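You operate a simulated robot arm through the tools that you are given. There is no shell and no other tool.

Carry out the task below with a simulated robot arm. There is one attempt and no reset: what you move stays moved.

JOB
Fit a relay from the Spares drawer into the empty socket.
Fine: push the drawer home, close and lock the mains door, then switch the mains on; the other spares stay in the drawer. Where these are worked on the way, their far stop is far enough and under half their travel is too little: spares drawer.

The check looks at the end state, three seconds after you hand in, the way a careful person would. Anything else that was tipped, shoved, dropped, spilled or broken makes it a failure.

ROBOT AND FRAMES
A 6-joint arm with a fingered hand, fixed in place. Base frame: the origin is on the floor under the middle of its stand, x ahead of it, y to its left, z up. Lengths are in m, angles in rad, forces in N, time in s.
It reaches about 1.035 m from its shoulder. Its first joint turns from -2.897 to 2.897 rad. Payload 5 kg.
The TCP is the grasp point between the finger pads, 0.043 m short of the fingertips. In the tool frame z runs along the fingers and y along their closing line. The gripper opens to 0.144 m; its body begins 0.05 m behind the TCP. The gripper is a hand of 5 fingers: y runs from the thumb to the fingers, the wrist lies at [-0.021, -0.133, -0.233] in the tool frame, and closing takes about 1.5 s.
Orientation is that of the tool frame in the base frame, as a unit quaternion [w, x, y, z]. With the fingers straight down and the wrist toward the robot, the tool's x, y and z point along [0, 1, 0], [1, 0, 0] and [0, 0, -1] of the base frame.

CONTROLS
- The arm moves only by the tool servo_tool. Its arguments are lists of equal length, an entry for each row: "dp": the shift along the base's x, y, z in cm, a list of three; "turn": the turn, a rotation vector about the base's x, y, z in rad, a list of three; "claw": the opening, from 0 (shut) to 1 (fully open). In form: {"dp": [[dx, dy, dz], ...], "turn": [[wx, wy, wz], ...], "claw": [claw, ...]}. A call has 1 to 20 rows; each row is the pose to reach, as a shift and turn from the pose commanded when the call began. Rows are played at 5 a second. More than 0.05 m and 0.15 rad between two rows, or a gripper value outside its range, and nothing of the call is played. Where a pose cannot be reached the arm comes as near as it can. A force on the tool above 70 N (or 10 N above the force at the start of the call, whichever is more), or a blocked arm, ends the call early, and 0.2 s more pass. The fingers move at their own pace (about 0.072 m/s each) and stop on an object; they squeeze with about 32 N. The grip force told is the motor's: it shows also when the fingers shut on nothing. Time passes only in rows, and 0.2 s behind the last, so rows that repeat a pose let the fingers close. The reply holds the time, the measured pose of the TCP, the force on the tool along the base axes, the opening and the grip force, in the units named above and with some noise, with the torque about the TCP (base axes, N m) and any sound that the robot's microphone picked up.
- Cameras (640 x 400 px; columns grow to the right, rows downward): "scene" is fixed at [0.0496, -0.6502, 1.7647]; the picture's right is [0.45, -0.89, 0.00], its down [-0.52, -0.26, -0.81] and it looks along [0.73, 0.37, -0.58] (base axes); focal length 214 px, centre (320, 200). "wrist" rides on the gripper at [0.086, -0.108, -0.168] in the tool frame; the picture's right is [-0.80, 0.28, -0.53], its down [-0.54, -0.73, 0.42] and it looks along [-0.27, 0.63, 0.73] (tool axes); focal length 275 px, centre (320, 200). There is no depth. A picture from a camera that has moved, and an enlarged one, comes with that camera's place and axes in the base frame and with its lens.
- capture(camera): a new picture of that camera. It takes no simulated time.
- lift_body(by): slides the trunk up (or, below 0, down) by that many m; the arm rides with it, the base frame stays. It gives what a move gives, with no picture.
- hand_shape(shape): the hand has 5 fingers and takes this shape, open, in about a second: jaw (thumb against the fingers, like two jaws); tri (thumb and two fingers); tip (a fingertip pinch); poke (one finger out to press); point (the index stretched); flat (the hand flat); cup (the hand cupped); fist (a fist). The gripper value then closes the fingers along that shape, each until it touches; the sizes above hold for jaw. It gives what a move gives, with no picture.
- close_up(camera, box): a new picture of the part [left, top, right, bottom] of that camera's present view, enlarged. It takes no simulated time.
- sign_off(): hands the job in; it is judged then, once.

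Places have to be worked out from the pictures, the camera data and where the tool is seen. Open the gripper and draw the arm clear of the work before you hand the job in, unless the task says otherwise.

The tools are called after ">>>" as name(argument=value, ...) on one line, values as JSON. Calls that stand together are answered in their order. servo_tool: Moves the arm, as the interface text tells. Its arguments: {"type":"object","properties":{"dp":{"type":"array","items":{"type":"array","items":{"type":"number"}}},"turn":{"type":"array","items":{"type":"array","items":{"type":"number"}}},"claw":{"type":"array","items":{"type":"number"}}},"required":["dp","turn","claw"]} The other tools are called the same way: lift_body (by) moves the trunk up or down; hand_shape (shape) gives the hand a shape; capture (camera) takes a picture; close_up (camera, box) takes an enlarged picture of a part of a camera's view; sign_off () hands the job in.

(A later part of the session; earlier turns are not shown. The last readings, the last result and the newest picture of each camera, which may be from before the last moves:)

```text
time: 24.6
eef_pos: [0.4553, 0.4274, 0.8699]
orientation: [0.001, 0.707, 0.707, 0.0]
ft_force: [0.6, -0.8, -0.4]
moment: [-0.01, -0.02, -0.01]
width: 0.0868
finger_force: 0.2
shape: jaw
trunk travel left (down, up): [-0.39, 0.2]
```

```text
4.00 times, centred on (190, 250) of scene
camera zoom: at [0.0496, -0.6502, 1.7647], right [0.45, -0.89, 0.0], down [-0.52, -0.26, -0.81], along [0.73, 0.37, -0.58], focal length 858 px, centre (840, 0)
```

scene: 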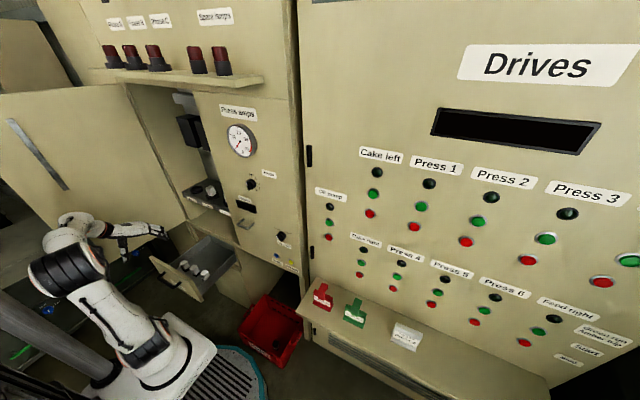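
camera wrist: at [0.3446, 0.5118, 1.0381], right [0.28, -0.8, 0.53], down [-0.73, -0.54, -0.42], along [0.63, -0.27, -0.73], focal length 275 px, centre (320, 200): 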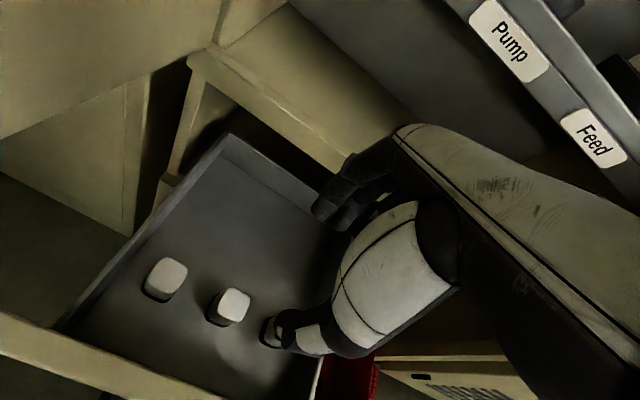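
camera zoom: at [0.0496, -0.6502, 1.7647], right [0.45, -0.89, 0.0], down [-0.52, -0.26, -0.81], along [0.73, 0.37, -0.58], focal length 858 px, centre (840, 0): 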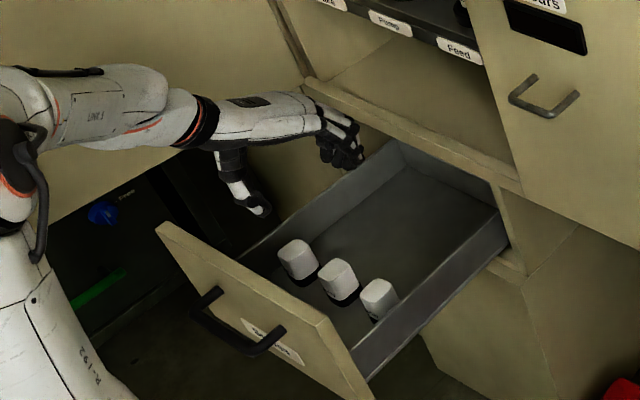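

The hand hangs above the relays without contact. I zoom in with both cameras to fix the relay's exact place and height before descending.

>>> close_up(camera="wrist", box=[120, 240, 320, 365])

>>> close_up(camera="scene", box=[175, 250, 235, 290])

```text
3.20 times, centred on (220, 302) of wrist
camera zoom: at [0.3446, 0.5118, 1.0381], right [0.28, -0.8, 0.53], down [-0.73, -0.54, -0.42], along [0.63, -0.27, -0.73], focal length 881 px, centre (640, -128)
```

zoom: 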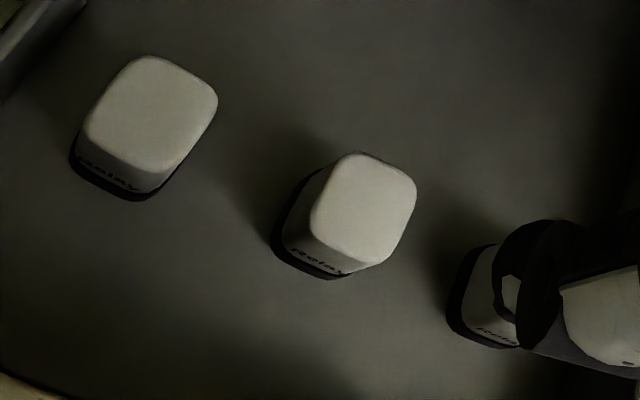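

```text
10.00 times, centred on (205, 270) of scene
camera zoom: at [0.0496, -0.6502, 1.7647], right [0.45, -0.89, 0.0], down [-0.52, -0.26, -0.81], along [0.73, 0.37, -0.58], focal length 2145 px, centre (1470, -500)
```

zoom: 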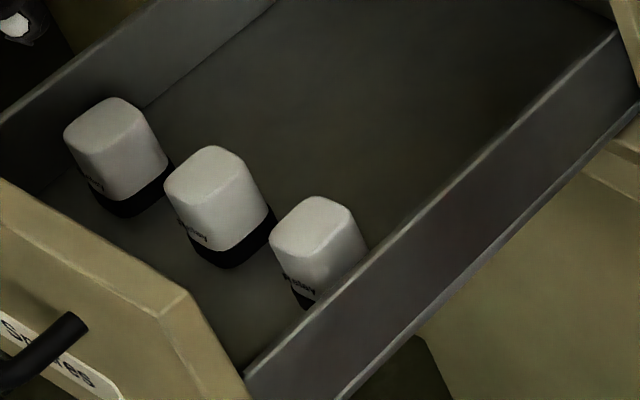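

The rays agree best at a relay top of about (0.447, 0.431, 0.652). I descend to just above it and verify alignment before going around it.

>>> servo_tool(dp=[[-0.3, 0.2, -3], [-0.6, 0.3, -6], [-0.7, 0.3, -9], [-0.7, 0.3, -12], [-0.7, 0.3, -14.5]], turn=[[0, 0, 0], [0, 0, 0], [0, 0, 0], [0, 0, 0], [0, 0, 0]], claw=[0.6, 0.6, 0.6, 0.6, 0.6])

>>> capture(camera="wrist")

>>> close_up(camera="scene", box=[155, 220, 255, 290])

```text
time: 25.8
eef_pos: [0.4465, 0.4295, 0.7255]
orientation: [0.0, 0.707, 0.707, 0.001]
ft_force: [0.4, -0.2, 0.0]
moment: [0.03, -0.02, -0.02]
width: 0.0869
finger_force: 0.0
shape: jaw
trunk travel left (down, up): [-0.39, 0.2]
```

```text
taken
camera wrist: at [0.3363, 0.5154, 0.8935], right [0.28, -0.8, 0.53], down [-0.73, -0.54, -0.42], along [0.63, -0.27, -0.73], focal length 275 px, centre (320, 200)
```

wrist: 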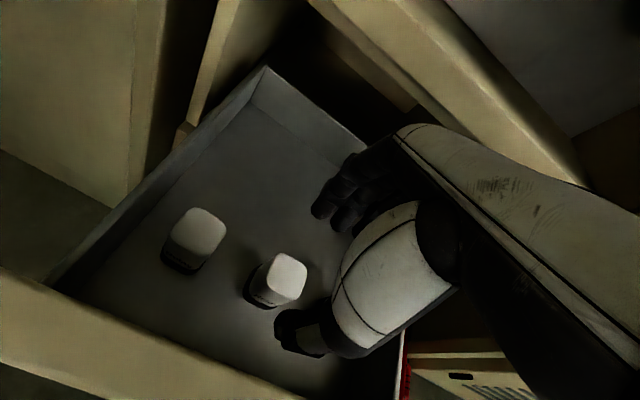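

```text
5.71 times, centred on (205, 255) of scene
camera zoom: at [0.0496, -0.6502, 1.7647], right [0.45, -0.89, 0.0], down [-0.52, -0.26, -0.81], along [0.73, 0.37, -0.58], focal length 1226 px, centre (977, -114)
```

zoom: 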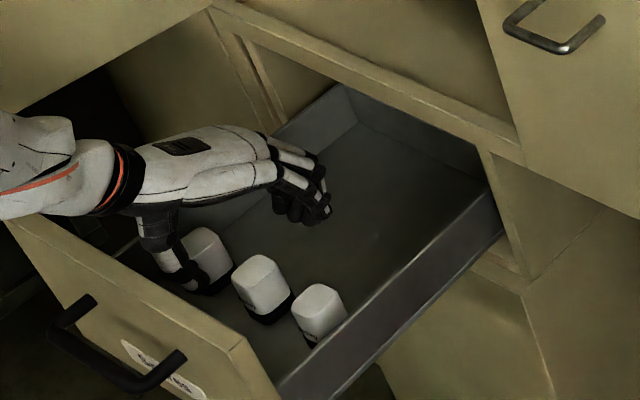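

In this view the relay sits directly under the grasp point (about 3 mm nearer the robot). I descend around it and close.

>>> servo_tool(dp=[[-0.2, 0, -2], [-0.3, 0, -4], [-0.3, 0, -5.5], [-0.3, 0, -6.3]], turn=[[0, 0, 0], [0, 0, 0], [0, 0, 0], [0, 0, 0]], claw=[0.6, 0.6, 0.6, 0.6])

>>> capture(camera="wrist")

>>> close_up(camera="scene", box=[155, 220, 255, 290])

```text
time: 26.8
eef_pos: [0.4436, 0.4277, 0.6632]
orientation: [0.001, 0.707, 0.708, 0.001]
ft_force: [-0.2, 0.3, 0.6]
moment: [-0.01, 0.02, -0.01]
width: 0.087
finger_force: 0.0
shape: jaw
trunk travel left (down, up): [-0.39, 0.2]
```

```text
taken
camera wrist: at [0.3337, 0.5154, 0.8305], right [0.28, -0.8, 0.53], down [-0.73, -0.54, -0.42], along [0.63, -0.27, -0.73], focal length 275 px, centre (320, 200)
```

wrist: 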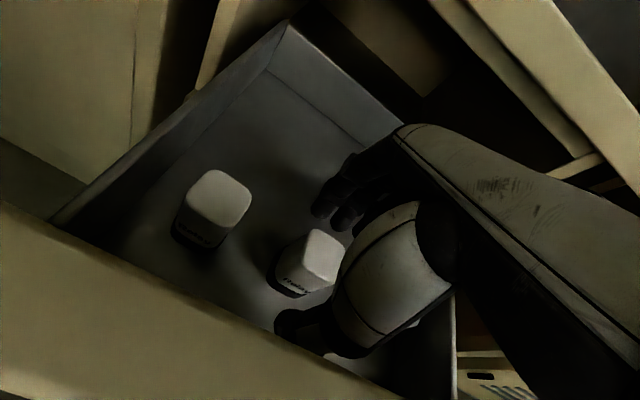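

```text
5.71 times, centred on (205, 255) of scene
camera zoom: at [0.0496, -0.6502, 1.7647], right [0.45, -0.89, 0.0], down [-0.52, -0.26, -0.81], along [0.73, 0.37, -0.58], focal length 1226 px, centre (977, -114)
```

zoom: 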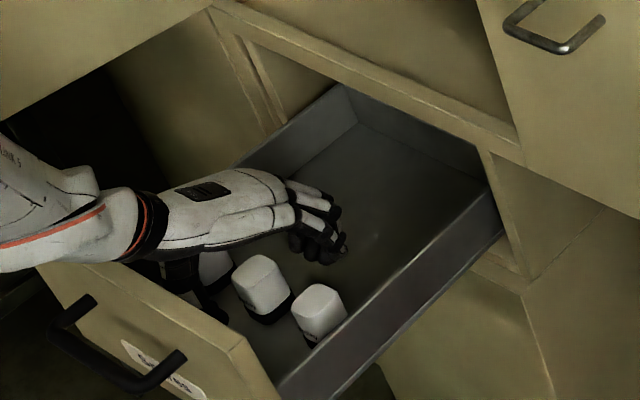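

The relay is between thumb and fingers (the projected grasp point falls on its top). I close the fingers on it.

>>> servo_tool(dp=[[0, 0, 0], [0, 0, 0], [0, 0, 0], [0, 0, 0], [0, 0, 0], [0, 0, 0], [0, 0, 0], [0, 0, 0], [0, 0, 0]], turn=[[0, 0, 0], [0, 0, 0], [0, 0, 0], [0, 0, 0], [0, 0, 0], [0, 0, 0], [0, 0, 0], [0, 0, 0], [0, 0, 0]], claw=[0.5, 0.4, 0.3, 0.2, 0.1, 0, 0, 0, 0])

>>> capture(camera="wrist")

>>> close_up(camera="scene", box=[155, 220, 255, 290])

```text
time: 28.8
eef_pos: [0.444, 0.4287, 0.6635]
orientation: [0.001, 0.707, 0.707, 0.0]
ft_force: [0.7, -0.5, -1.0]
moment: [-0.02, -0.01, 0.01]
width: 0.0361
finger_force: 32.0
shape: jaw
trunk travel left (down, up): [-0.39, 0.2]
```

```text
taken
camera wrist: at [0.3336, 0.5153, 0.8308], right [0.28, -0.8, 0.54], down [-0.73, -0.54, -0.42], along [0.63, -0.27, -0.73], focal length 275 px, centre (320, 200)
```

wrist: 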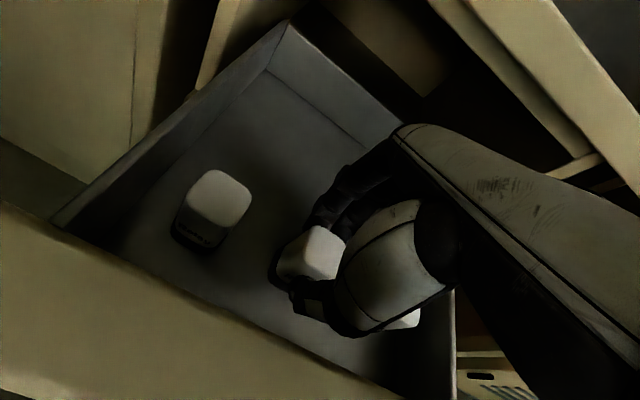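

```text
5.71 times, centred on (205, 255) of scene
camera zoom: at [0.0496, -0.6502, 1.7647], right [0.45, -0.89, 0.0], down [-0.52, -0.26, -0.81], along [0.73, 0.37, -0.58], focal length 1226 px, centre (977, -114)
```

zoom: 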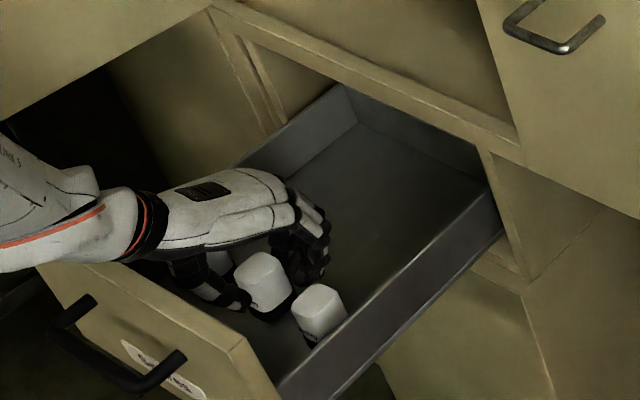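

The fingers stopped at 36 mm with 32 N: the relay is held. I lift it slowly and check it.

>>> servo_tool(dp=[[0, 0, 1], [0, 0, 2.5], [0, 0, 4.5], [0, 0, 7], [0, 0, 10], [0, 0, 14], [0, 0, 18]], turn=[[0, 0, 0], [0, 0, 0], [0, 0, 0], [0, 0, 0], [0, 0, 0], [0, 0, 0], [0, 0, 0]], claw=[0, 0, 0, 0, 0, 0, 0])

>>> capture(camera="wrist")

>>> close_up(camera="scene", box=[135, 200, 255, 290])

```text
time: 30.4
eef_pos: [0.4441, 0.4301, 0.8434]
orientation: [0.0, 0.707, 0.707, -0.002]
ft_force: [-0.6, 0.5, -1.5]
moment: [0.0, 0.01, -0.02]
width: 0.0358
finger_force: 32.1
shape: jaw
trunk travel left (down, up): [-0.39, 0.2]
```

```text
taken
camera wrist: at [0.334, 0.5163, 1.0105], right [0.28, -0.8, 0.54], down [-0.73, -0.54, -0.42], along [0.63, -0.27, -0.73], focal length 275 px, centre (320, 200)
```

wrist: 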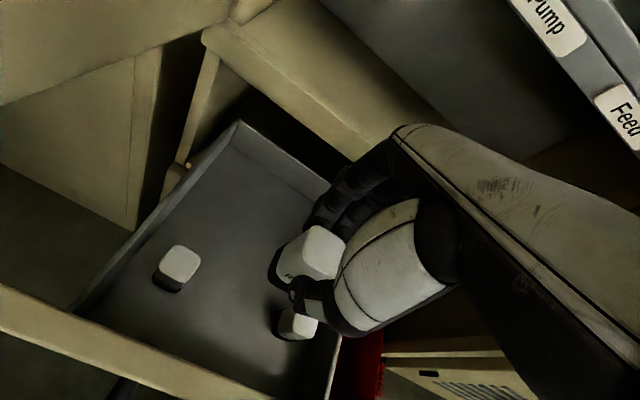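

```text
4.44 times, centred on (195, 245) of scene
camera zoom: at [0.0496, -0.6502, 1.7647], right [0.45, -0.89, 0.0], down [-0.52, -0.26, -0.81], along [0.73, 0.37, -0.58], focal length 953 px, centre (876, 0)
```

zoom: 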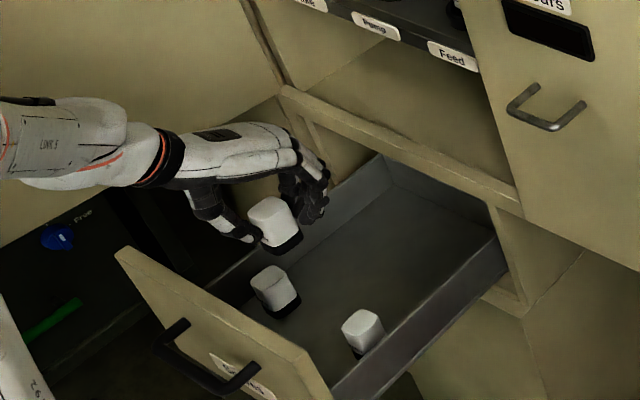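

The relay came up cleanly and the other two still stand in the drawer. I zoom on the held relay to check its tilt and how far it hangs below the fingers.

>>> close_up(camera="scene", box=[170, 225, 230, 275])

>>> close_up(camera="wrist", box=[240, 190, 400, 350])

```text
8.00 times, centred on (200, 250) of scene
camera zoom: at [0.0496, -0.6502, 1.7647], right [0.45, -0.89, 0.0], down [-0.52, -0.26, -0.81], along [0.73, 0.37, -0.58], focal length 1716 px, centre (1280, -200)
```

zoom: 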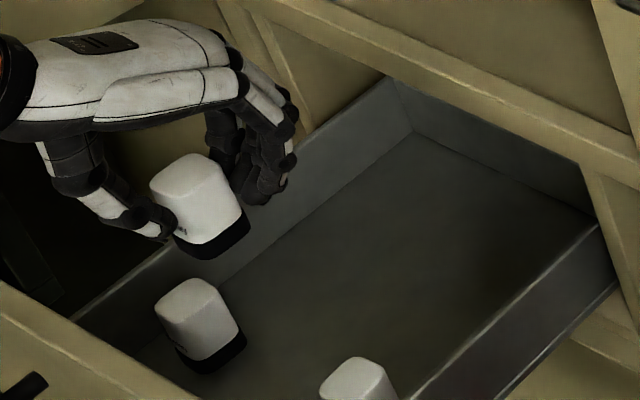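

```text
2.50 times, centred on (320, 270) of wrist
camera zoom: at [0.334, 0.5163, 1.0105], right [0.28, -0.8, 0.54], down [-0.73, -0.54, -0.42], along [0.63, -0.27, -0.73], focal length 688 px, centre (320, 25)
```

zoom: 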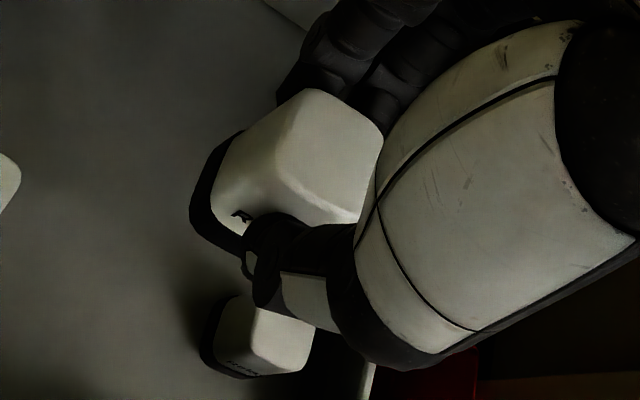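

The relay hangs upright in the grip, its top about level with the grasp point. I lift it up and bring it in front of the compartment for a close look at the Cake socket.

>>> servo_tool(dp=[[0, 0, 4.5], [0, 0, 9], [0, 1, 13.5], [0, 2, 18], [1, 3.5, 22.5], [2, 5, 27], [3.5, 6, 31.5], [5, 7, 35.5]], turn=[[0, 0, 0], [0, 0, 0], [0, 0, 0], [0, 0, 0], [0, 0, 0], [0, 0, 0], [0, 0, 0], [0, 0, 0]], claw=[0, 0, 0, 0, 0, 0, 0, 0])

>>> capture(camera="wrist")

>>> capture(camera="scene")

```text
time: 32.2
eef_pos: [0.4934, 0.4989, 1.1978]
orientation: [0.001, 0.707, 0.707, -0.002]
ft_force: [-0.3, 0.2, -0.9]
moment: [0.01, -0.01, 0.0]
width: 0.0358
finger_force: 31.9
shape: jaw
trunk travel left (down, up): [-0.39, 0.2]
```

```text
taken
camera wrist: at [0.3844, 0.5858, 1.3649], right [0.28, -0.79, 0.54], down [-0.73, -0.54, -0.42], along [0.63, -0.27, -0.73], focal length 275 px, centre (320, 200)
```

wrist: 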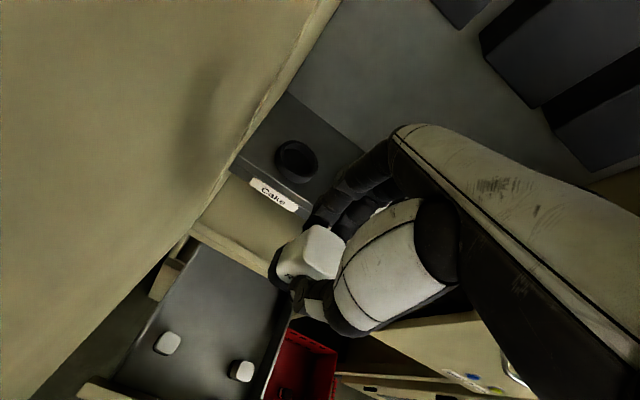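

```text
taken
```

scene: 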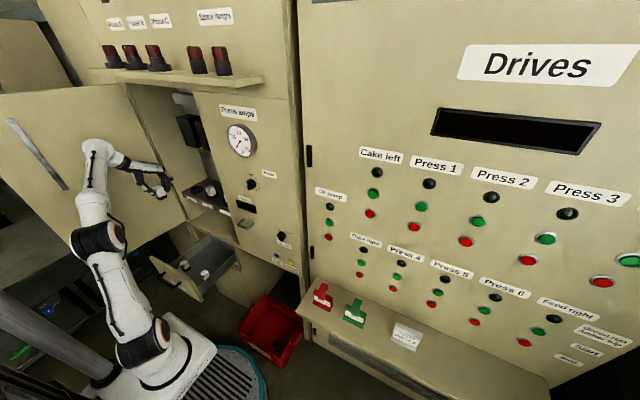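

The Cake socket is visible just beyond the hand. I zoom in to locate its centre precisely.

>>> close_up(camera="wrist", box=[220, 80, 400, 240])

>>> close_up(camera="scene", box=[120, 130, 240, 230])

```text
2.50 times, centred on (310, 160) of wrist
camera zoom: at [0.3844, 0.5858, 1.3649], right [0.28, -0.79, 0.54], down [-0.73, -0.54, -0.42], along [0.63, -0.27, -0.73], focal length 688 px, centre (345, 300)
```

zoom: 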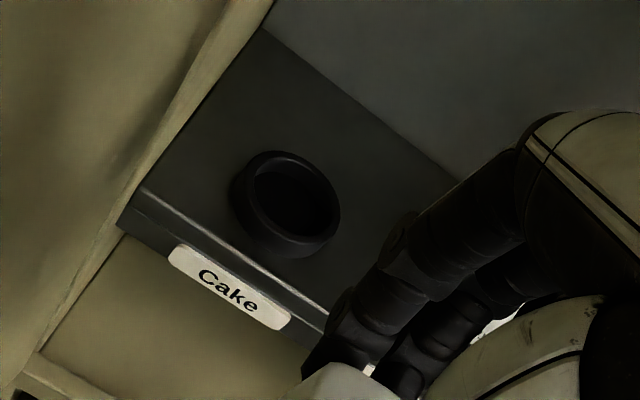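

```text
4.00 times, centred on (180, 180) of scene
camera zoom: at [0.0496, -0.6502, 1.7647], right [0.45, -0.89, 0.0], down [-0.52, -0.26, -0.81], along [0.73, 0.37, -0.58], focal length 858 px, centre (880, 280)
```

zoom: 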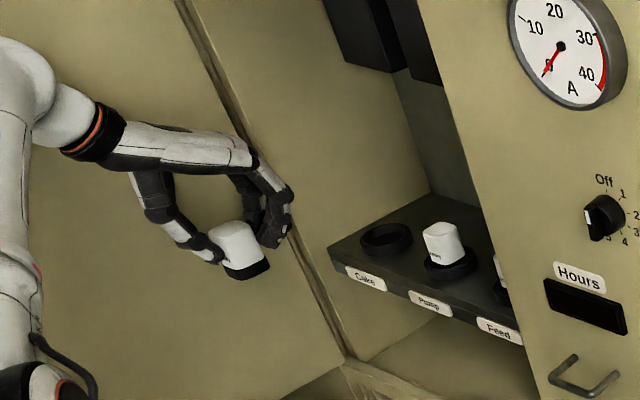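

The socket centre works out at (0.704, 0.529) with ring top ≈1.048 and about 5 cm bore. I bring the relay forward over it at a safe height.

>>> servo_tool(dp=[[2, 0.5, -1.5], [4.5, 1, -3], [7.5, 1.5, -4.5], [10.5, 2, -5.2], [13.5, 2.4, -5.2], [16, 2.7, -5.2], [18, 2.7, -5.2]], turn=[[0, 0, 0], [0, 0, 0], [0, 0, 0], [0, 0, 0], [0, 0, 0], [0, 0, 0], [0, 0, 0]], claw=[0, 0, 0, 0, 0, 0, 0])

>>> capture(camera="wrist")

>>> close_up(camera="scene", box=[120, 130, 240, 230])

```text
time: 33.8
eef_pos: [0.6394, 0.5164, 1.1286]
orientation: [-0.001, 0.707, 0.707, -0.001]
ft_force: [-7.7, 0.3, 0.3]
moment: [0.01, 0.53, -0.01]
width: 0.0359
finger_force: 31.9
shape: jaw
out of reach, approached as far as the arm can: row 5, 6, 7
trunk travel left (down, up): [-0.39, 0.2]
```

```text
taken
camera wrist: at [0.5298, 0.6017, 1.2972], right [0.29, -0.8, 0.53], down [-0.73, -0.54, -0.42], along [0.63, -0.27, -0.73], focal length 275 px, centre (320, 200)
```

wrist: 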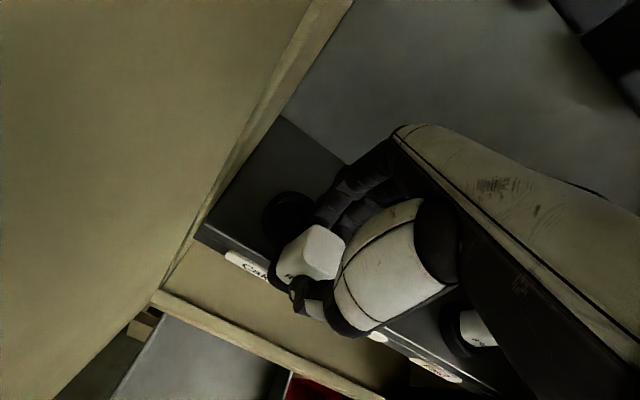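

```text
4.00 times, centred on (180, 180) of scene
camera zoom: at [0.0496, -0.6502, 1.7647], right [0.45, -0.89, 0.0], down [-0.52, -0.26, -0.81], along [0.73, 0.37, -0.58], focal length 858 px, centre (880, 280)
```

zoom: 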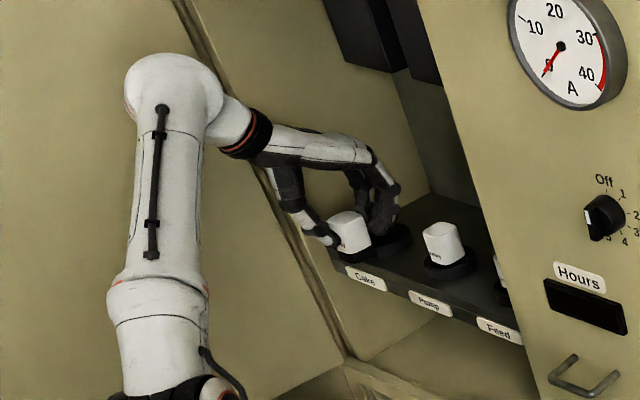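

The arm ran out of reach and the relay's lower edge just touched the ring's front (−7.7 N at ~7 cm below the grasp point). I back straight out, then raise the trunk to gain reach.

>>> servo_tool(dp=[[-2, 0, 0.5], [-5, -0.5, 0.5], [-9, -1.5, -1], [-13, -2, -3], [-17, -2.5, -5]], turn=[[0, 0, 0], [0, 0, 0], [0, 0, 0], [0, 0, 0], [0, 0, 0]], claw=[0, 0, 0, 0, 0])

>>> capture(camera="wrist")

```text
time: 35.0
eef_pos: [0.4717, 0.4901, 1.0793]
orientation: [0.001, 0.707, 0.707, 0.0]
ft_force: [0.2, -0.5, -0.5]
moment: [0.01, -0.01, 0.05]
width: 0.0356
finger_force: 32.0
shape: jaw
trunk travel left (down, up): [-0.39, 0.2]
```

```text
taken
camera wrist: at [0.3621, 0.5763, 1.2467], right [0.28, -0.8, 0.53], down [-0.73, -0.54, -0.42], along [0.63, -0.27, -0.73], focal length 275 px, centre (320, 200)
```

wrist: 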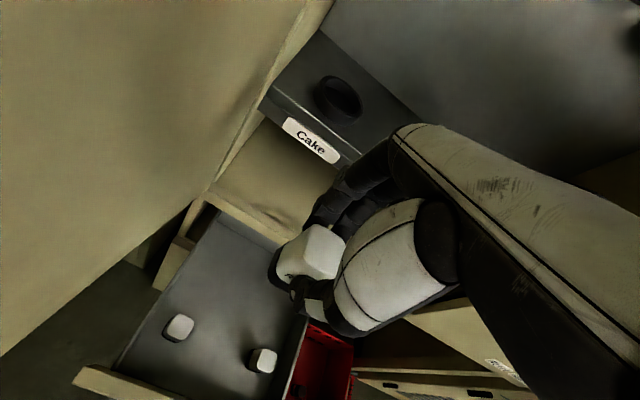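

The relay is unmoved in the grip. I raise the trunk by 0.2 m.

>>> lift_body(by=0.2)

>>> capture(camera="scene")

```text
time: 37.1
eef_pos: [0.4733, 0.4913, 1.277]
orientation: [0.001, 0.708, 0.707, -0.001]
ft_force: [-0.4, 0.5, -1.1]
moment: [-0.01, -0.01, 0.02]
width: 0.0356
finger_force: 31.9
shape: jaw
trunk travel left (down, up): [-0.59, 0.0]
```

```text
taken
```

scene: 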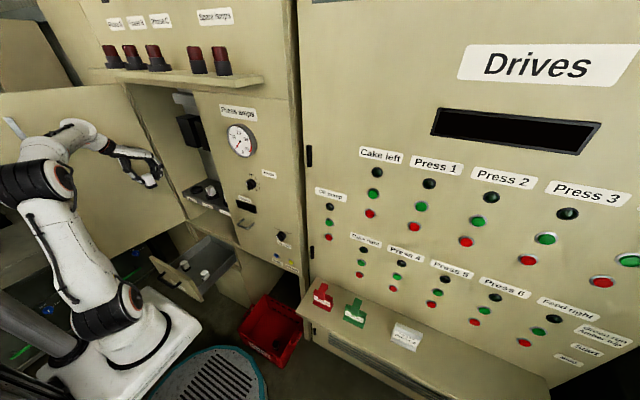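

I descend to transit height (z≈1.165) and move in over the Cake socket.

>>> servo_tool(dp=[[1, 0.5, -4], [3, 1, -8], [6, 1.8, -11], [9, 2.4, -11.2], [12, 2.8, -11.2], [15, 3.2, -11.2], [18, 3.4, -11.2], [20.5, 3.5, -11.2]], turn=[[0, 0, 0], [0, 0, 0], [0, 0, 0], [0, 0, 0], [0, 0, 0], [0, 0, 0], [0, 0, 0], [0, 0, 0]], claw=[0, 0, 0, 0, 0, 0, 0, 0])

>>> capture(camera="wrist")

>>> close_up(camera="scene", box=[120, 130, 240, 230])

```text
time: 38.9
eef_pos: [0.6765, 0.5214, 1.1718]
orientation: [0.001, 0.706, 0.709, 0.003]
ft_force: [-25.8, -34.3, 3.0]
moment: [6.49, -4.15, 6.59]
width: 0.0355
finger_force: 31.9
shape: jaw
trunk travel left (down, up): [-0.59, 0.0]
```

```text
taken
camera wrist: at [0.5652, 0.6065, 1.3405], right [0.28, -0.8, 0.53], down [-0.72, -0.54, -0.43], along [0.63, -0.26, -0.73], focal length 275 px, centre (320, 200)
```

wrist: 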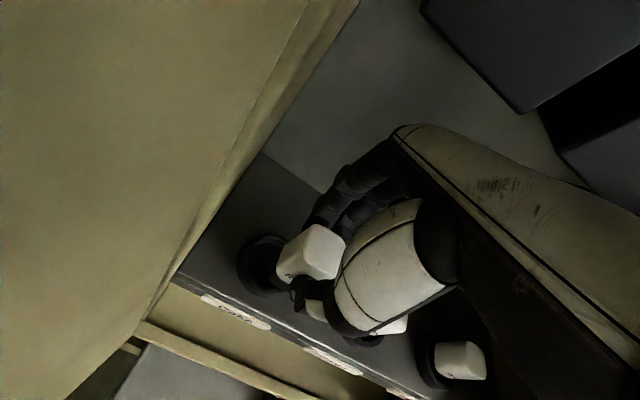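

```text
4.00 times, centred on (180, 180) of scene
camera zoom: at [0.0496, -0.6502, 1.7647], right [0.45, -0.89, 0.0], down [-0.52, -0.26, -0.81], along [0.73, 0.37, -0.58], focal length 858 px, centre (880, 280)
```

zoom: 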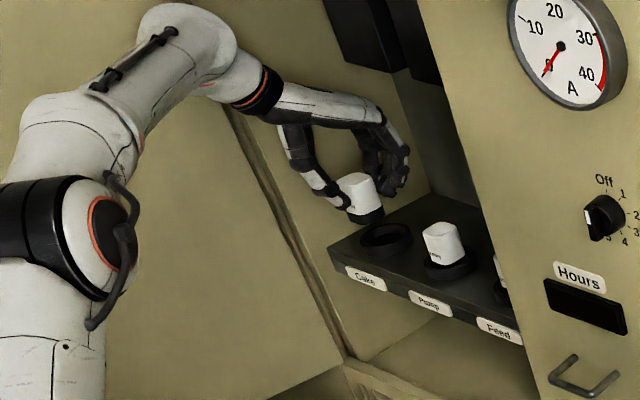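

Contact: the force solves to a point at the wrist camera (0.55, 0.61, 1.35), which is brushing the door/left jamb; the relay is still well held. I back off to the right, yaw the hand about 0.2 rad counter-clockwise so the camera swings away from the jamb.

>>> servo_tool(dp=[[-1.5, -1.5, 0], [-4, -2.5, 0], [-6, -3, 0], [-7, -3, 0]], turn=[[0, 0, 0], [0, 0, 0.07], [0, 0, 0.14], [0, 0, 0.2]], claw=[0, 0, 0, 0])

>>> capture(camera="wrist")

>>> capture(camera="scene")

```text
time: 39.9
eef_pos: [0.6076, 0.496, 1.168]
orientation: [0.001, 0.633, 0.774, -0.001]
ft_force: [0.6, -0.3, -1.1]
moment: [0.01, 0.01, -0.01]
width: 0.0355
finger_force: 32.2
shape: jaw
trunk travel left (down, up): [-0.59, 0.0]
```

```text
taken
camera wrist: at [0.4819, 0.5583, 1.3354], right [0.44, -0.72, 0.54], down [-0.6, -0.68, -0.42], along [0.67, -0.14, -0.73], focal length 275 px, centre (320, 200)
```

wrist: 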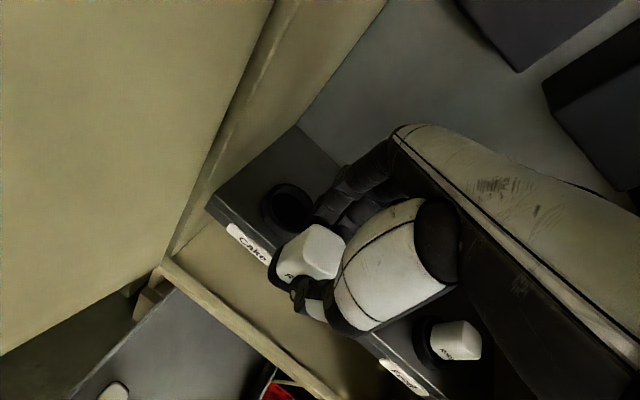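

```text
taken
```

scene: 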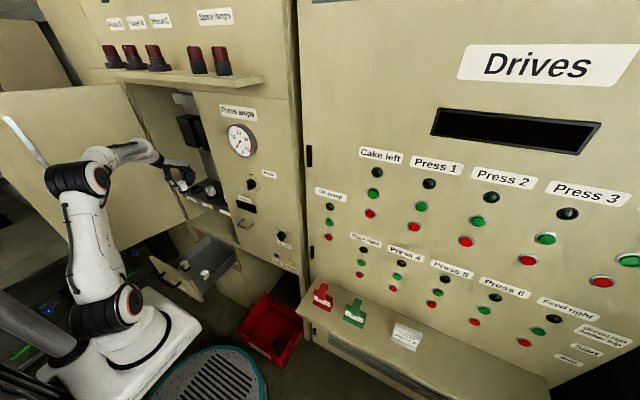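

Force-free again, yawed 0.2 rad. I zoom on the socket and the relay to align them.

>>> close_up(camera="wrist", box=[200, 120, 380, 300])

>>> close_up(camera="scene", box=[150, 140, 240, 220])

```text
2.22 times, centred on (290, 210) of wrist
camera zoom: at [0.4819, 0.5583, 1.3354], right [0.44, -0.72, 0.54], down [-0.6, -0.68, -0.42], along [0.67, -0.14, -0.73], focal length 612 px, centre (387, 178)
```

zoom: 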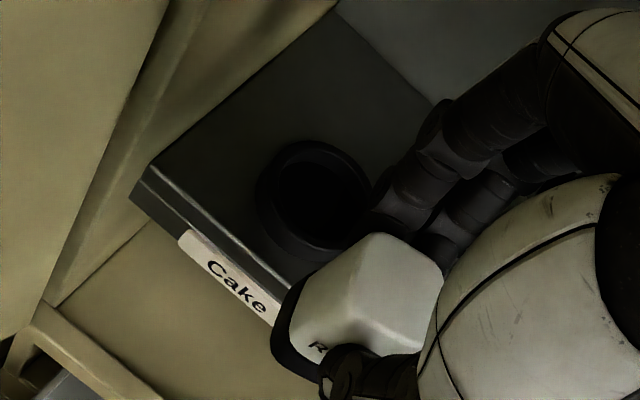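

```text
5.00 times, centred on (195, 180) of scene
camera zoom: at [0.0496, -0.6502, 1.7647], right [0.45, -0.89, 0.0], down [-0.52, -0.26, -0.81], along [0.73, 0.37, -0.58], focal length 1072 px, centre (945, 300)
```

zoom: 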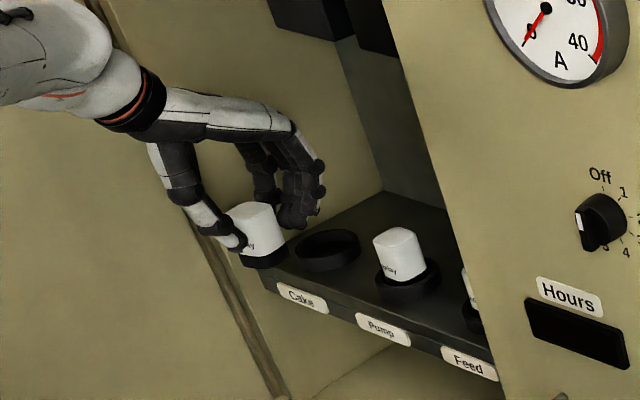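

With the new view the ring centre is at about (0.701, 0.531). I move in at z≈1.165 to put the relay directly over it, with camera clearance now ~1.6 cm.

>>> servo_tool(dp=[[2, 0.8, 0], [4, 1.5, 0], [6, 2.2, 0], [8, 2.8, 0], [9.2, 3.15, 0], [9.2, 3.15, 0]], turn=[[0, 0, 0], [0, 0, 0], [0, 0, 0], [0, 0, 0], [0, 0, 0], [0, 0, 0]], claw=[0, 0, 0, 0, 0, 0])

>>> close_up(camera="wrist", box=[200, 160, 400, 340])

>>> close_up(camera="scene", box=[150, 140, 240, 220])

```text
time: 41.3
eef_pos: [0.7004, 0.5269, 1.1657]
orientation: [-0.001, 0.633, 0.774, 0.0]
ft_force: [-1.1, -0.3, -1.4]
moment: [0.07, 0.0, 0.0]
width: 0.0355
finger_force: 32.3
shape: jaw
trunk travel left (down, up): [-0.59, 0.0]
```

```text
2.22 times, centred on (300, 250) of wrist
camera zoom: at [0.575, 0.5901, 1.3339], right [0.44, -0.72, 0.53], down [-0.6, -0.68, -0.42], along [0.67, -0.14, -0.73], focal length 612 px, centre (364, 89)
```

zoom: 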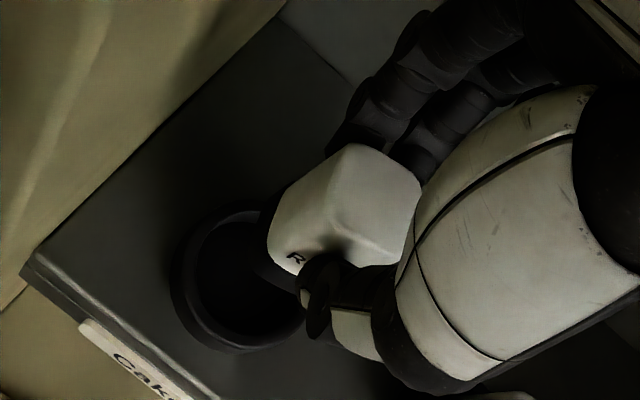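

```text
5.00 times, centred on (195, 180) of scene
camera zoom: at [0.0496, -0.6502, 1.7647], right [0.45, -0.89, 0.0], down [-0.52, -0.26, -0.81], along [0.73, 0.37, -0.58], focal length 1072 px, centre (945, 300)
```

zoom: 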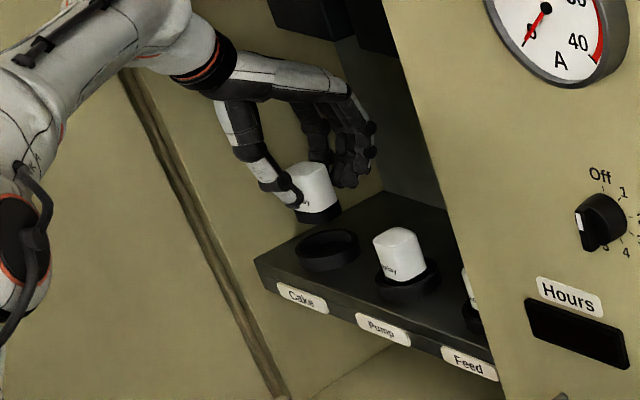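

The relay is nearly over the ring; both views suggest it is ~5 mm too far in +x. I correct that and lower to just above the ring to re-check.

>>> servo_tool(dp=[[-0.3, 0, -0.5], [-0.5, 0, -1.5], [-0.5, 0, -2.5], [-0.5, 0, -3]], turn=[[0, 0, 0], [0, 0, 0], [0, 0, 0], [0, 0, 0]], claw=[0, 0, 0, 0])

>>> close_up(camera="wrist", box=[220, 180, 380, 340])

>>> close_up(camera="scene", box=[170, 160, 225, 210])

```text
time: 42.3
eef_pos: [0.6945, 0.5291, 1.1357]
orientation: [0.0, 0.633, 0.774, 0.0]
ft_force: [0.5, -0.3, -1.3]
moment: [0.01, -0.01, -0.04]
width: 0.0354
finger_force: 32.4
shape: jaw
trunk travel left (down, up): [-0.59, 0.0]
```

```text
2.50 times, centred on (300, 260) of wrist
camera zoom: at [0.5694, 0.5907, 1.3038], right [0.44, -0.72, 0.53], down [-0.6, -0.68, -0.42], along [0.67, -0.14, -0.73], focal length 688 px, centre (370, 50)
```

zoom: 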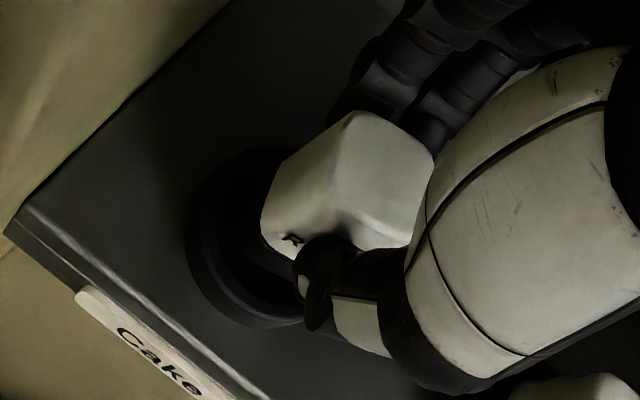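

```text
8.00 times, centred on (198, 185) of scene
camera zoom: at [0.0496, -0.6502, 1.7647], right [0.45, -0.89, 0.0], down [-0.52, -0.26, -0.81], along [0.73, 0.37, -0.58], focal length 1716 px, centre (1300, 320)
```

zoom: 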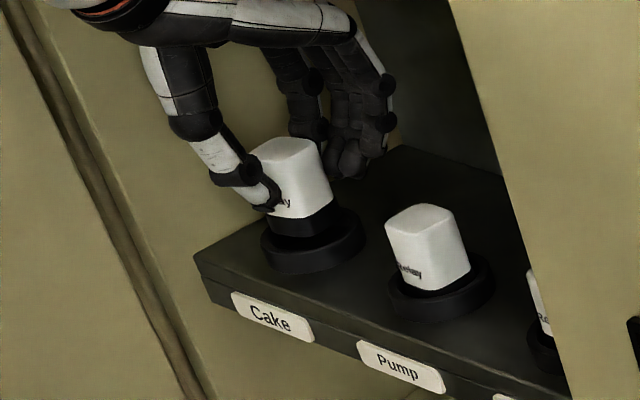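

Relay and ring now agree within ~3 mm in the wrist view. I shift 2 mm and start lowering in small steps, watching the force.

>>> servo_tool(dp=[[-0.2, 0, 0], [-0.2, 0, -0.5], [-0.2, 0, -1.0]], turn=[[0, 0, 0], [0, 0, 0], [0, 0, 0]], claw=[0, 0, 0])

>>> close_up(camera="wrist", box=[220, 180, 380, 340])

>>> close_up(camera="scene", box=[170, 160, 225, 210])

```text
time: 43.1
eef_pos: [0.6924, 0.5282, 1.1261]
orientation: [0.0, 0.633, 0.774, 0.001]
ft_force: [-0.3, 0.3, -0.4]
moment: [0.0, -0.01, 0.04]
width: 0.0357
finger_force: 32.2
shape: jaw
trunk travel left (down, up): [-0.59, 0.0]
```

```text
2.50 times, centred on (300, 260) of wrist
camera zoom: at [0.5676, 0.5908, 1.2942], right [0.44, -0.72, 0.53], down [-0.6, -0.68, -0.42], along [0.67, -0.14, -0.73], focal length 688 px, centre (370, 50)
```

zoom: 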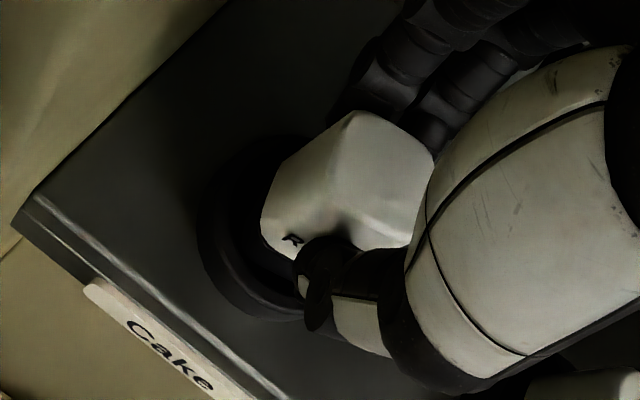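

```text
8.00 times, centred on (198, 185) of scene
camera zoom: at [0.0496, -0.6502, 1.7647], right [0.45, -0.89, 0.0], down [-0.52, -0.26, -0.81], along [0.73, 0.37, -0.58], focal length 1716 px, centre (1300, 320)
```

zoom: 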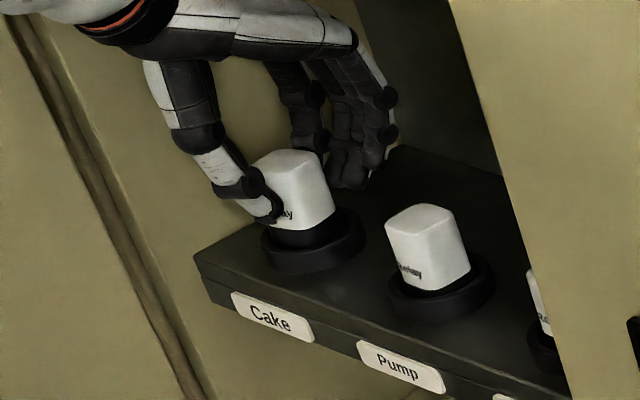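

Still no contact force and the relay's base looks centred over the ring in both views. I continue lowering.

>>> servo_tool(dp=[[0, 0, -0.4], [0, 0, -0.8], [0, 0, -1.2]], turn=[[0, 0, 0], [0, 0, 0], [0, 0, 0]], claw=[0, 0, 0])

>>> close_up(camera="wrist", box=[220, 180, 380, 340])

>>> close_up(camera="scene", box=[170, 160, 225, 210])

```text
time: 43.9
eef_pos: [0.6927, 0.5284, 1.1162]
orientation: [0.001, 0.633, 0.774, 0.002]
ft_force: [0.0, 0.1, 6.0]
moment: [0.02, -0.09, 0.0]
width: 0.0358
finger_force: 32.0
shape: jaw
trunk travel left (down, up): [-0.59, 0.0]
```

```text
2.50 times, centred on (300, 260) of wrist
camera zoom: at [0.5669, 0.5899, 1.2838], right [0.43, -0.72, 0.53], down [-0.6, -0.68, -0.43], along [0.67, -0.14, -0.73], focal length 688 px, centre (370, 50)
```

zoom: 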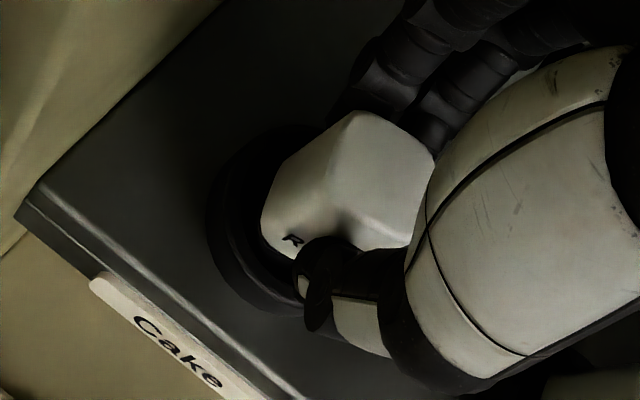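

```text
8.00 times, centred on (198, 185) of scene
camera zoom: at [0.0496, -0.6502, 1.7647], right [0.45, -0.89, 0.0], down [-0.52, -0.26, -0.81], along [0.73, 0.37, -0.58], focal length 1716 px, centre (1300, 320)
```

zoom: 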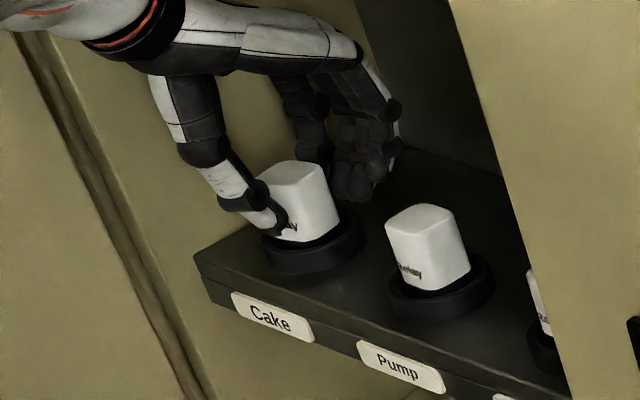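

A 6 N upward force appears and the relay now sits nearly as deep as the Pump relay. I press slightly further to see whether it has bottomed.

>>> servo_tool(dp=[[0, 0, -0.3], [0, 0, -0.6]], turn=[[0, 0, 0], [0, 0, 0]], claw=[0, 0])

>>> close_up(camera="scene", box=[170, 160, 225, 210])

>>> close_up(camera="wrist", box=[240, 200, 360, 300])

```text
time: 44.5
eef_pos: [0.6915, 0.5278, 1.1145]
orientation: [0.002, 0.633, 0.774, 0.004]
ft_force: [-2.0, 0.9, 26.3]
moment: [0.1, -0.2, -0.03]
width: 0.0368
finger_force: 32.3
shape: jaw
trunk travel left (down, up): [-0.59, 0.0]
```

```text
8.00 times, centred on (198, 185) of scene
camera zoom: at [0.0496, -0.6502, 1.7647], right [0.45, -0.89, 0.0], down [-0.52, -0.26, -0.81], along [0.73, 0.37, -0.58], focal length 1716 px, centre (1300, 320)
```

zoom: 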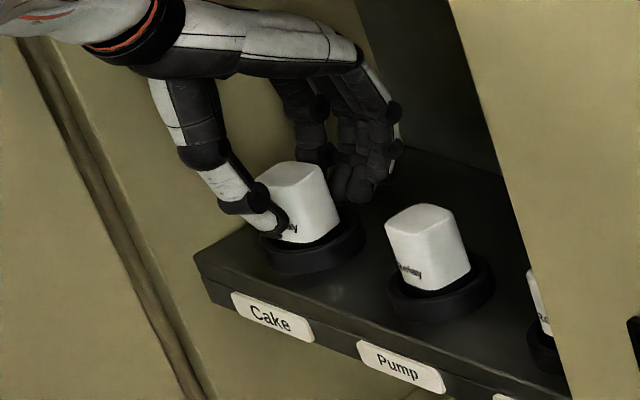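

```text
4.00 times, centred on (300, 250) of wrist
camera zoom: at [0.5654, 0.5889, 1.2818], right [0.43, -0.73, 0.53], down [-0.6, -0.67, -0.43], along [0.67, -0.13, -0.73], focal length 1101 px, centre (400, 0)
```

zoom: 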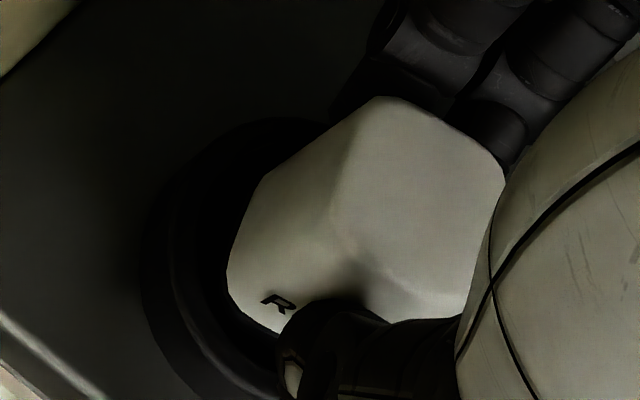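

26 N with almost no side load at TCP z 1.1145, more than 1 cm below where the relay's bottom met the ring's flank earlier: it is inside the ring and bottomed. I release it by opening the hand.

>>> servo_tool(dp=[[0, 0, 0.3], [0, 0, 0.4], [0, 0, 0.4], [0, 0, 0.4], [0, 0, 0.4]], turn=[[0, 0, 0], [0, 0, 0], [0, 0, 0], [0, 0, 0], [0, 0, 0]], claw=[0.3, 0.45, 0.55, 0.6, 0.6])

>>> close_up(camera="scene", box=[170, 160, 225, 210])

>>> capture(camera="wrist")

```text
time: 45.7
eef_pos: [0.6934, 0.5267, 1.1133]
orientation: [0.0, 0.633, 0.774, -0.001]
ft_force: [-0.9, 1.0, -0.2]
moment: [0.0, -0.03, -0.01]
width: 0.086
finger_force: 0.0
shape: jaw
trunk travel left (down, up): [-0.59, 0.0]
```

```text
8.00 times, centred on (198, 185) of scene
camera zoom: at [0.0496, -0.6502, 1.7647], right [0.45, -0.89, 0.0], down [-0.52, -0.26, -0.81], along [0.73, 0.37, -0.58], focal length 1716 px, centre (1300, 320)
```

zoom: 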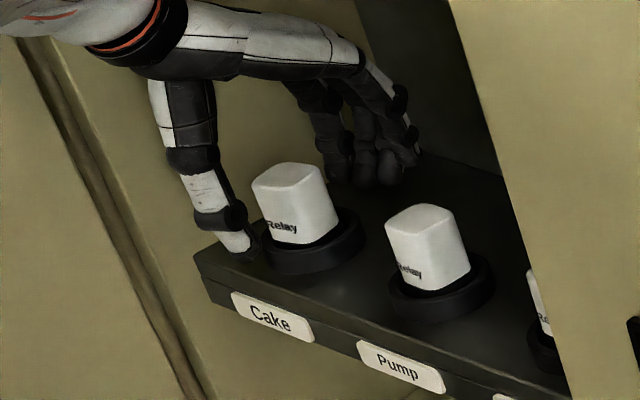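

```text
taken
camera wrist: at [0.5672, 0.5897, 1.2798], right [0.44, -0.72, 0.54], down [-0.6, -0.68, -0.42], along [0.67, -0.14, -0.73], focal length 275 px, centre (320, 200)
```

wrist: 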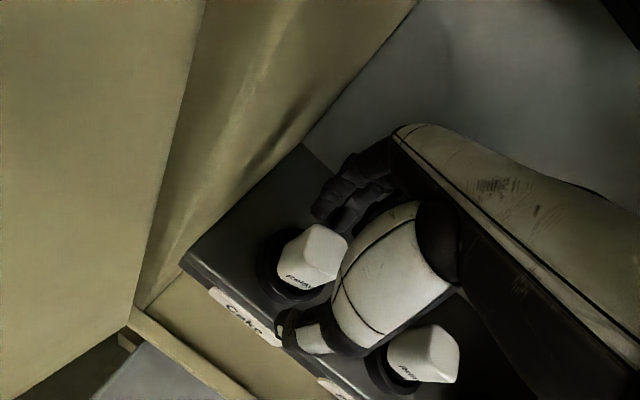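

The relay sits in the Cake socket at the same height as its Pump neighbour, but turned by ~0.2 rad. To square it, I shift the open hand 1.4 cm right (keeping the camera off the jamb), yaw back 0.15 rad and gently close on it.

>>> servo_tool(dp=[[0, -0.5, 0], [0, -1.0, 0], [0, -1.4, 0], [0, -1.4, 0]], turn=[[0, 0, -0.05], [0, 0, -0.1], [0, 0, -0.15], [0, 0, -0.15]], claw=[0.6, 0.6, 0.6, 0.6])

>>> capture(camera="wrist")

```text
time: 46.7
eef_pos: [0.6921, 0.5136, 1.1127]
orientation: [0.001, 0.69, 0.724, 0.0]
ft_force: [0.0, -0.5, -0.2]
moment: [-0.01, -0.04, 0.03]
width: 0.0859
finger_force: 0.1
shape: jaw
trunk travel left (down, up): [-0.59, 0.0]
```

```text
taken
camera wrist: at [0.5781, 0.5937, 1.28], right [0.32, -0.78, 0.54], down [-0.7, -0.58, -0.42], along [0.64, -0.24, -0.73], focal length 275 px, centre (320, 200)
```

wrist: 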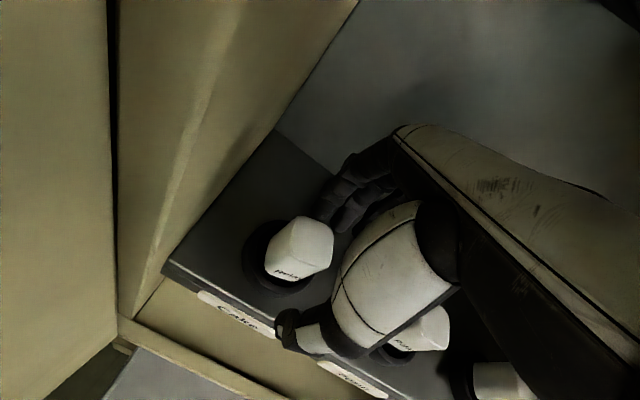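

The thumb would only catch the relay's edge here, so I shift 0.6 cm back toward it (camera still clear) and close gently, watching for side force.

>>> servo_tool(dp=[[0, 0.3, 0], [0, 0.6, 0], [0, 0.6, 0], [0, 0.6, 0], [0, 0.6, 0], [0, 0.6, 0], [0, 0.6, 0], [0, 0.6, 0], [0, 0.6, 0]], turn=[[0, 0, 0], [0, 0, 0], [0, 0, 0], [0, 0, 0], [0, 0, 0], [0, 0, 0], [0, 0, 0], [0, 0, 0], [0, 0, 0]], claw=[0.6, 0.6, 0.5, 0.4, 0.3, 0.25, 0.22, 0.2, 0.2])

>>> capture(camera="wrist")

>>> close_up(camera="scene", box=[170, 160, 225, 210])

```text
time: 48.7
eef_pos: [0.6924, 0.5192, 1.1116]
orientation: [0.0, 0.689, 0.725, 0.001]
ft_force: [-0.4, -0.1, 1.0]
moment: [0.04, -0.01, 0.01]
width: 0.0283
finger_force: 32.3
shape: jaw
trunk travel left (down, up): [-0.59, 0.0]
```

```text
taken
camera wrist: at [0.5777, 0.5995, 1.2805], right [0.32, -0.78, 0.54], down [-0.7, -0.58, -0.42], along [0.64, -0.24, -0.73], focal length 275 px, centre (320, 200)
```

wrist: 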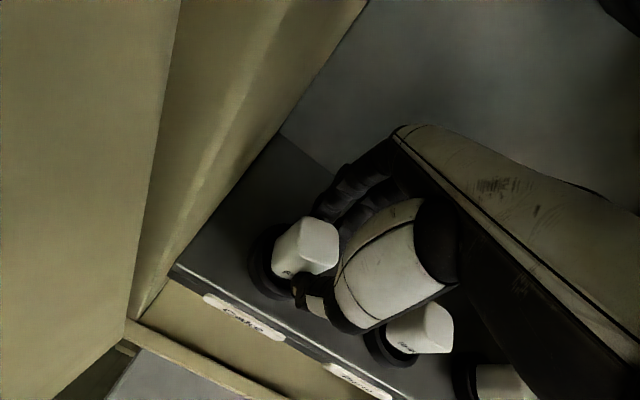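

```text
8.00 times, centred on (198, 185) of scene
camera zoom: at [0.0496, -0.6502, 1.7647], right [0.45, -0.89, 0.0], down [-0.52, -0.26, -0.81], along [0.73, 0.37, -0.58], focal length 1716 px, centre (1300, 320)
```

zoom: 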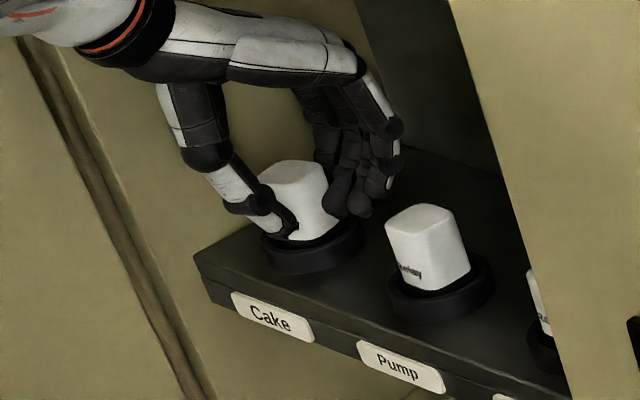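

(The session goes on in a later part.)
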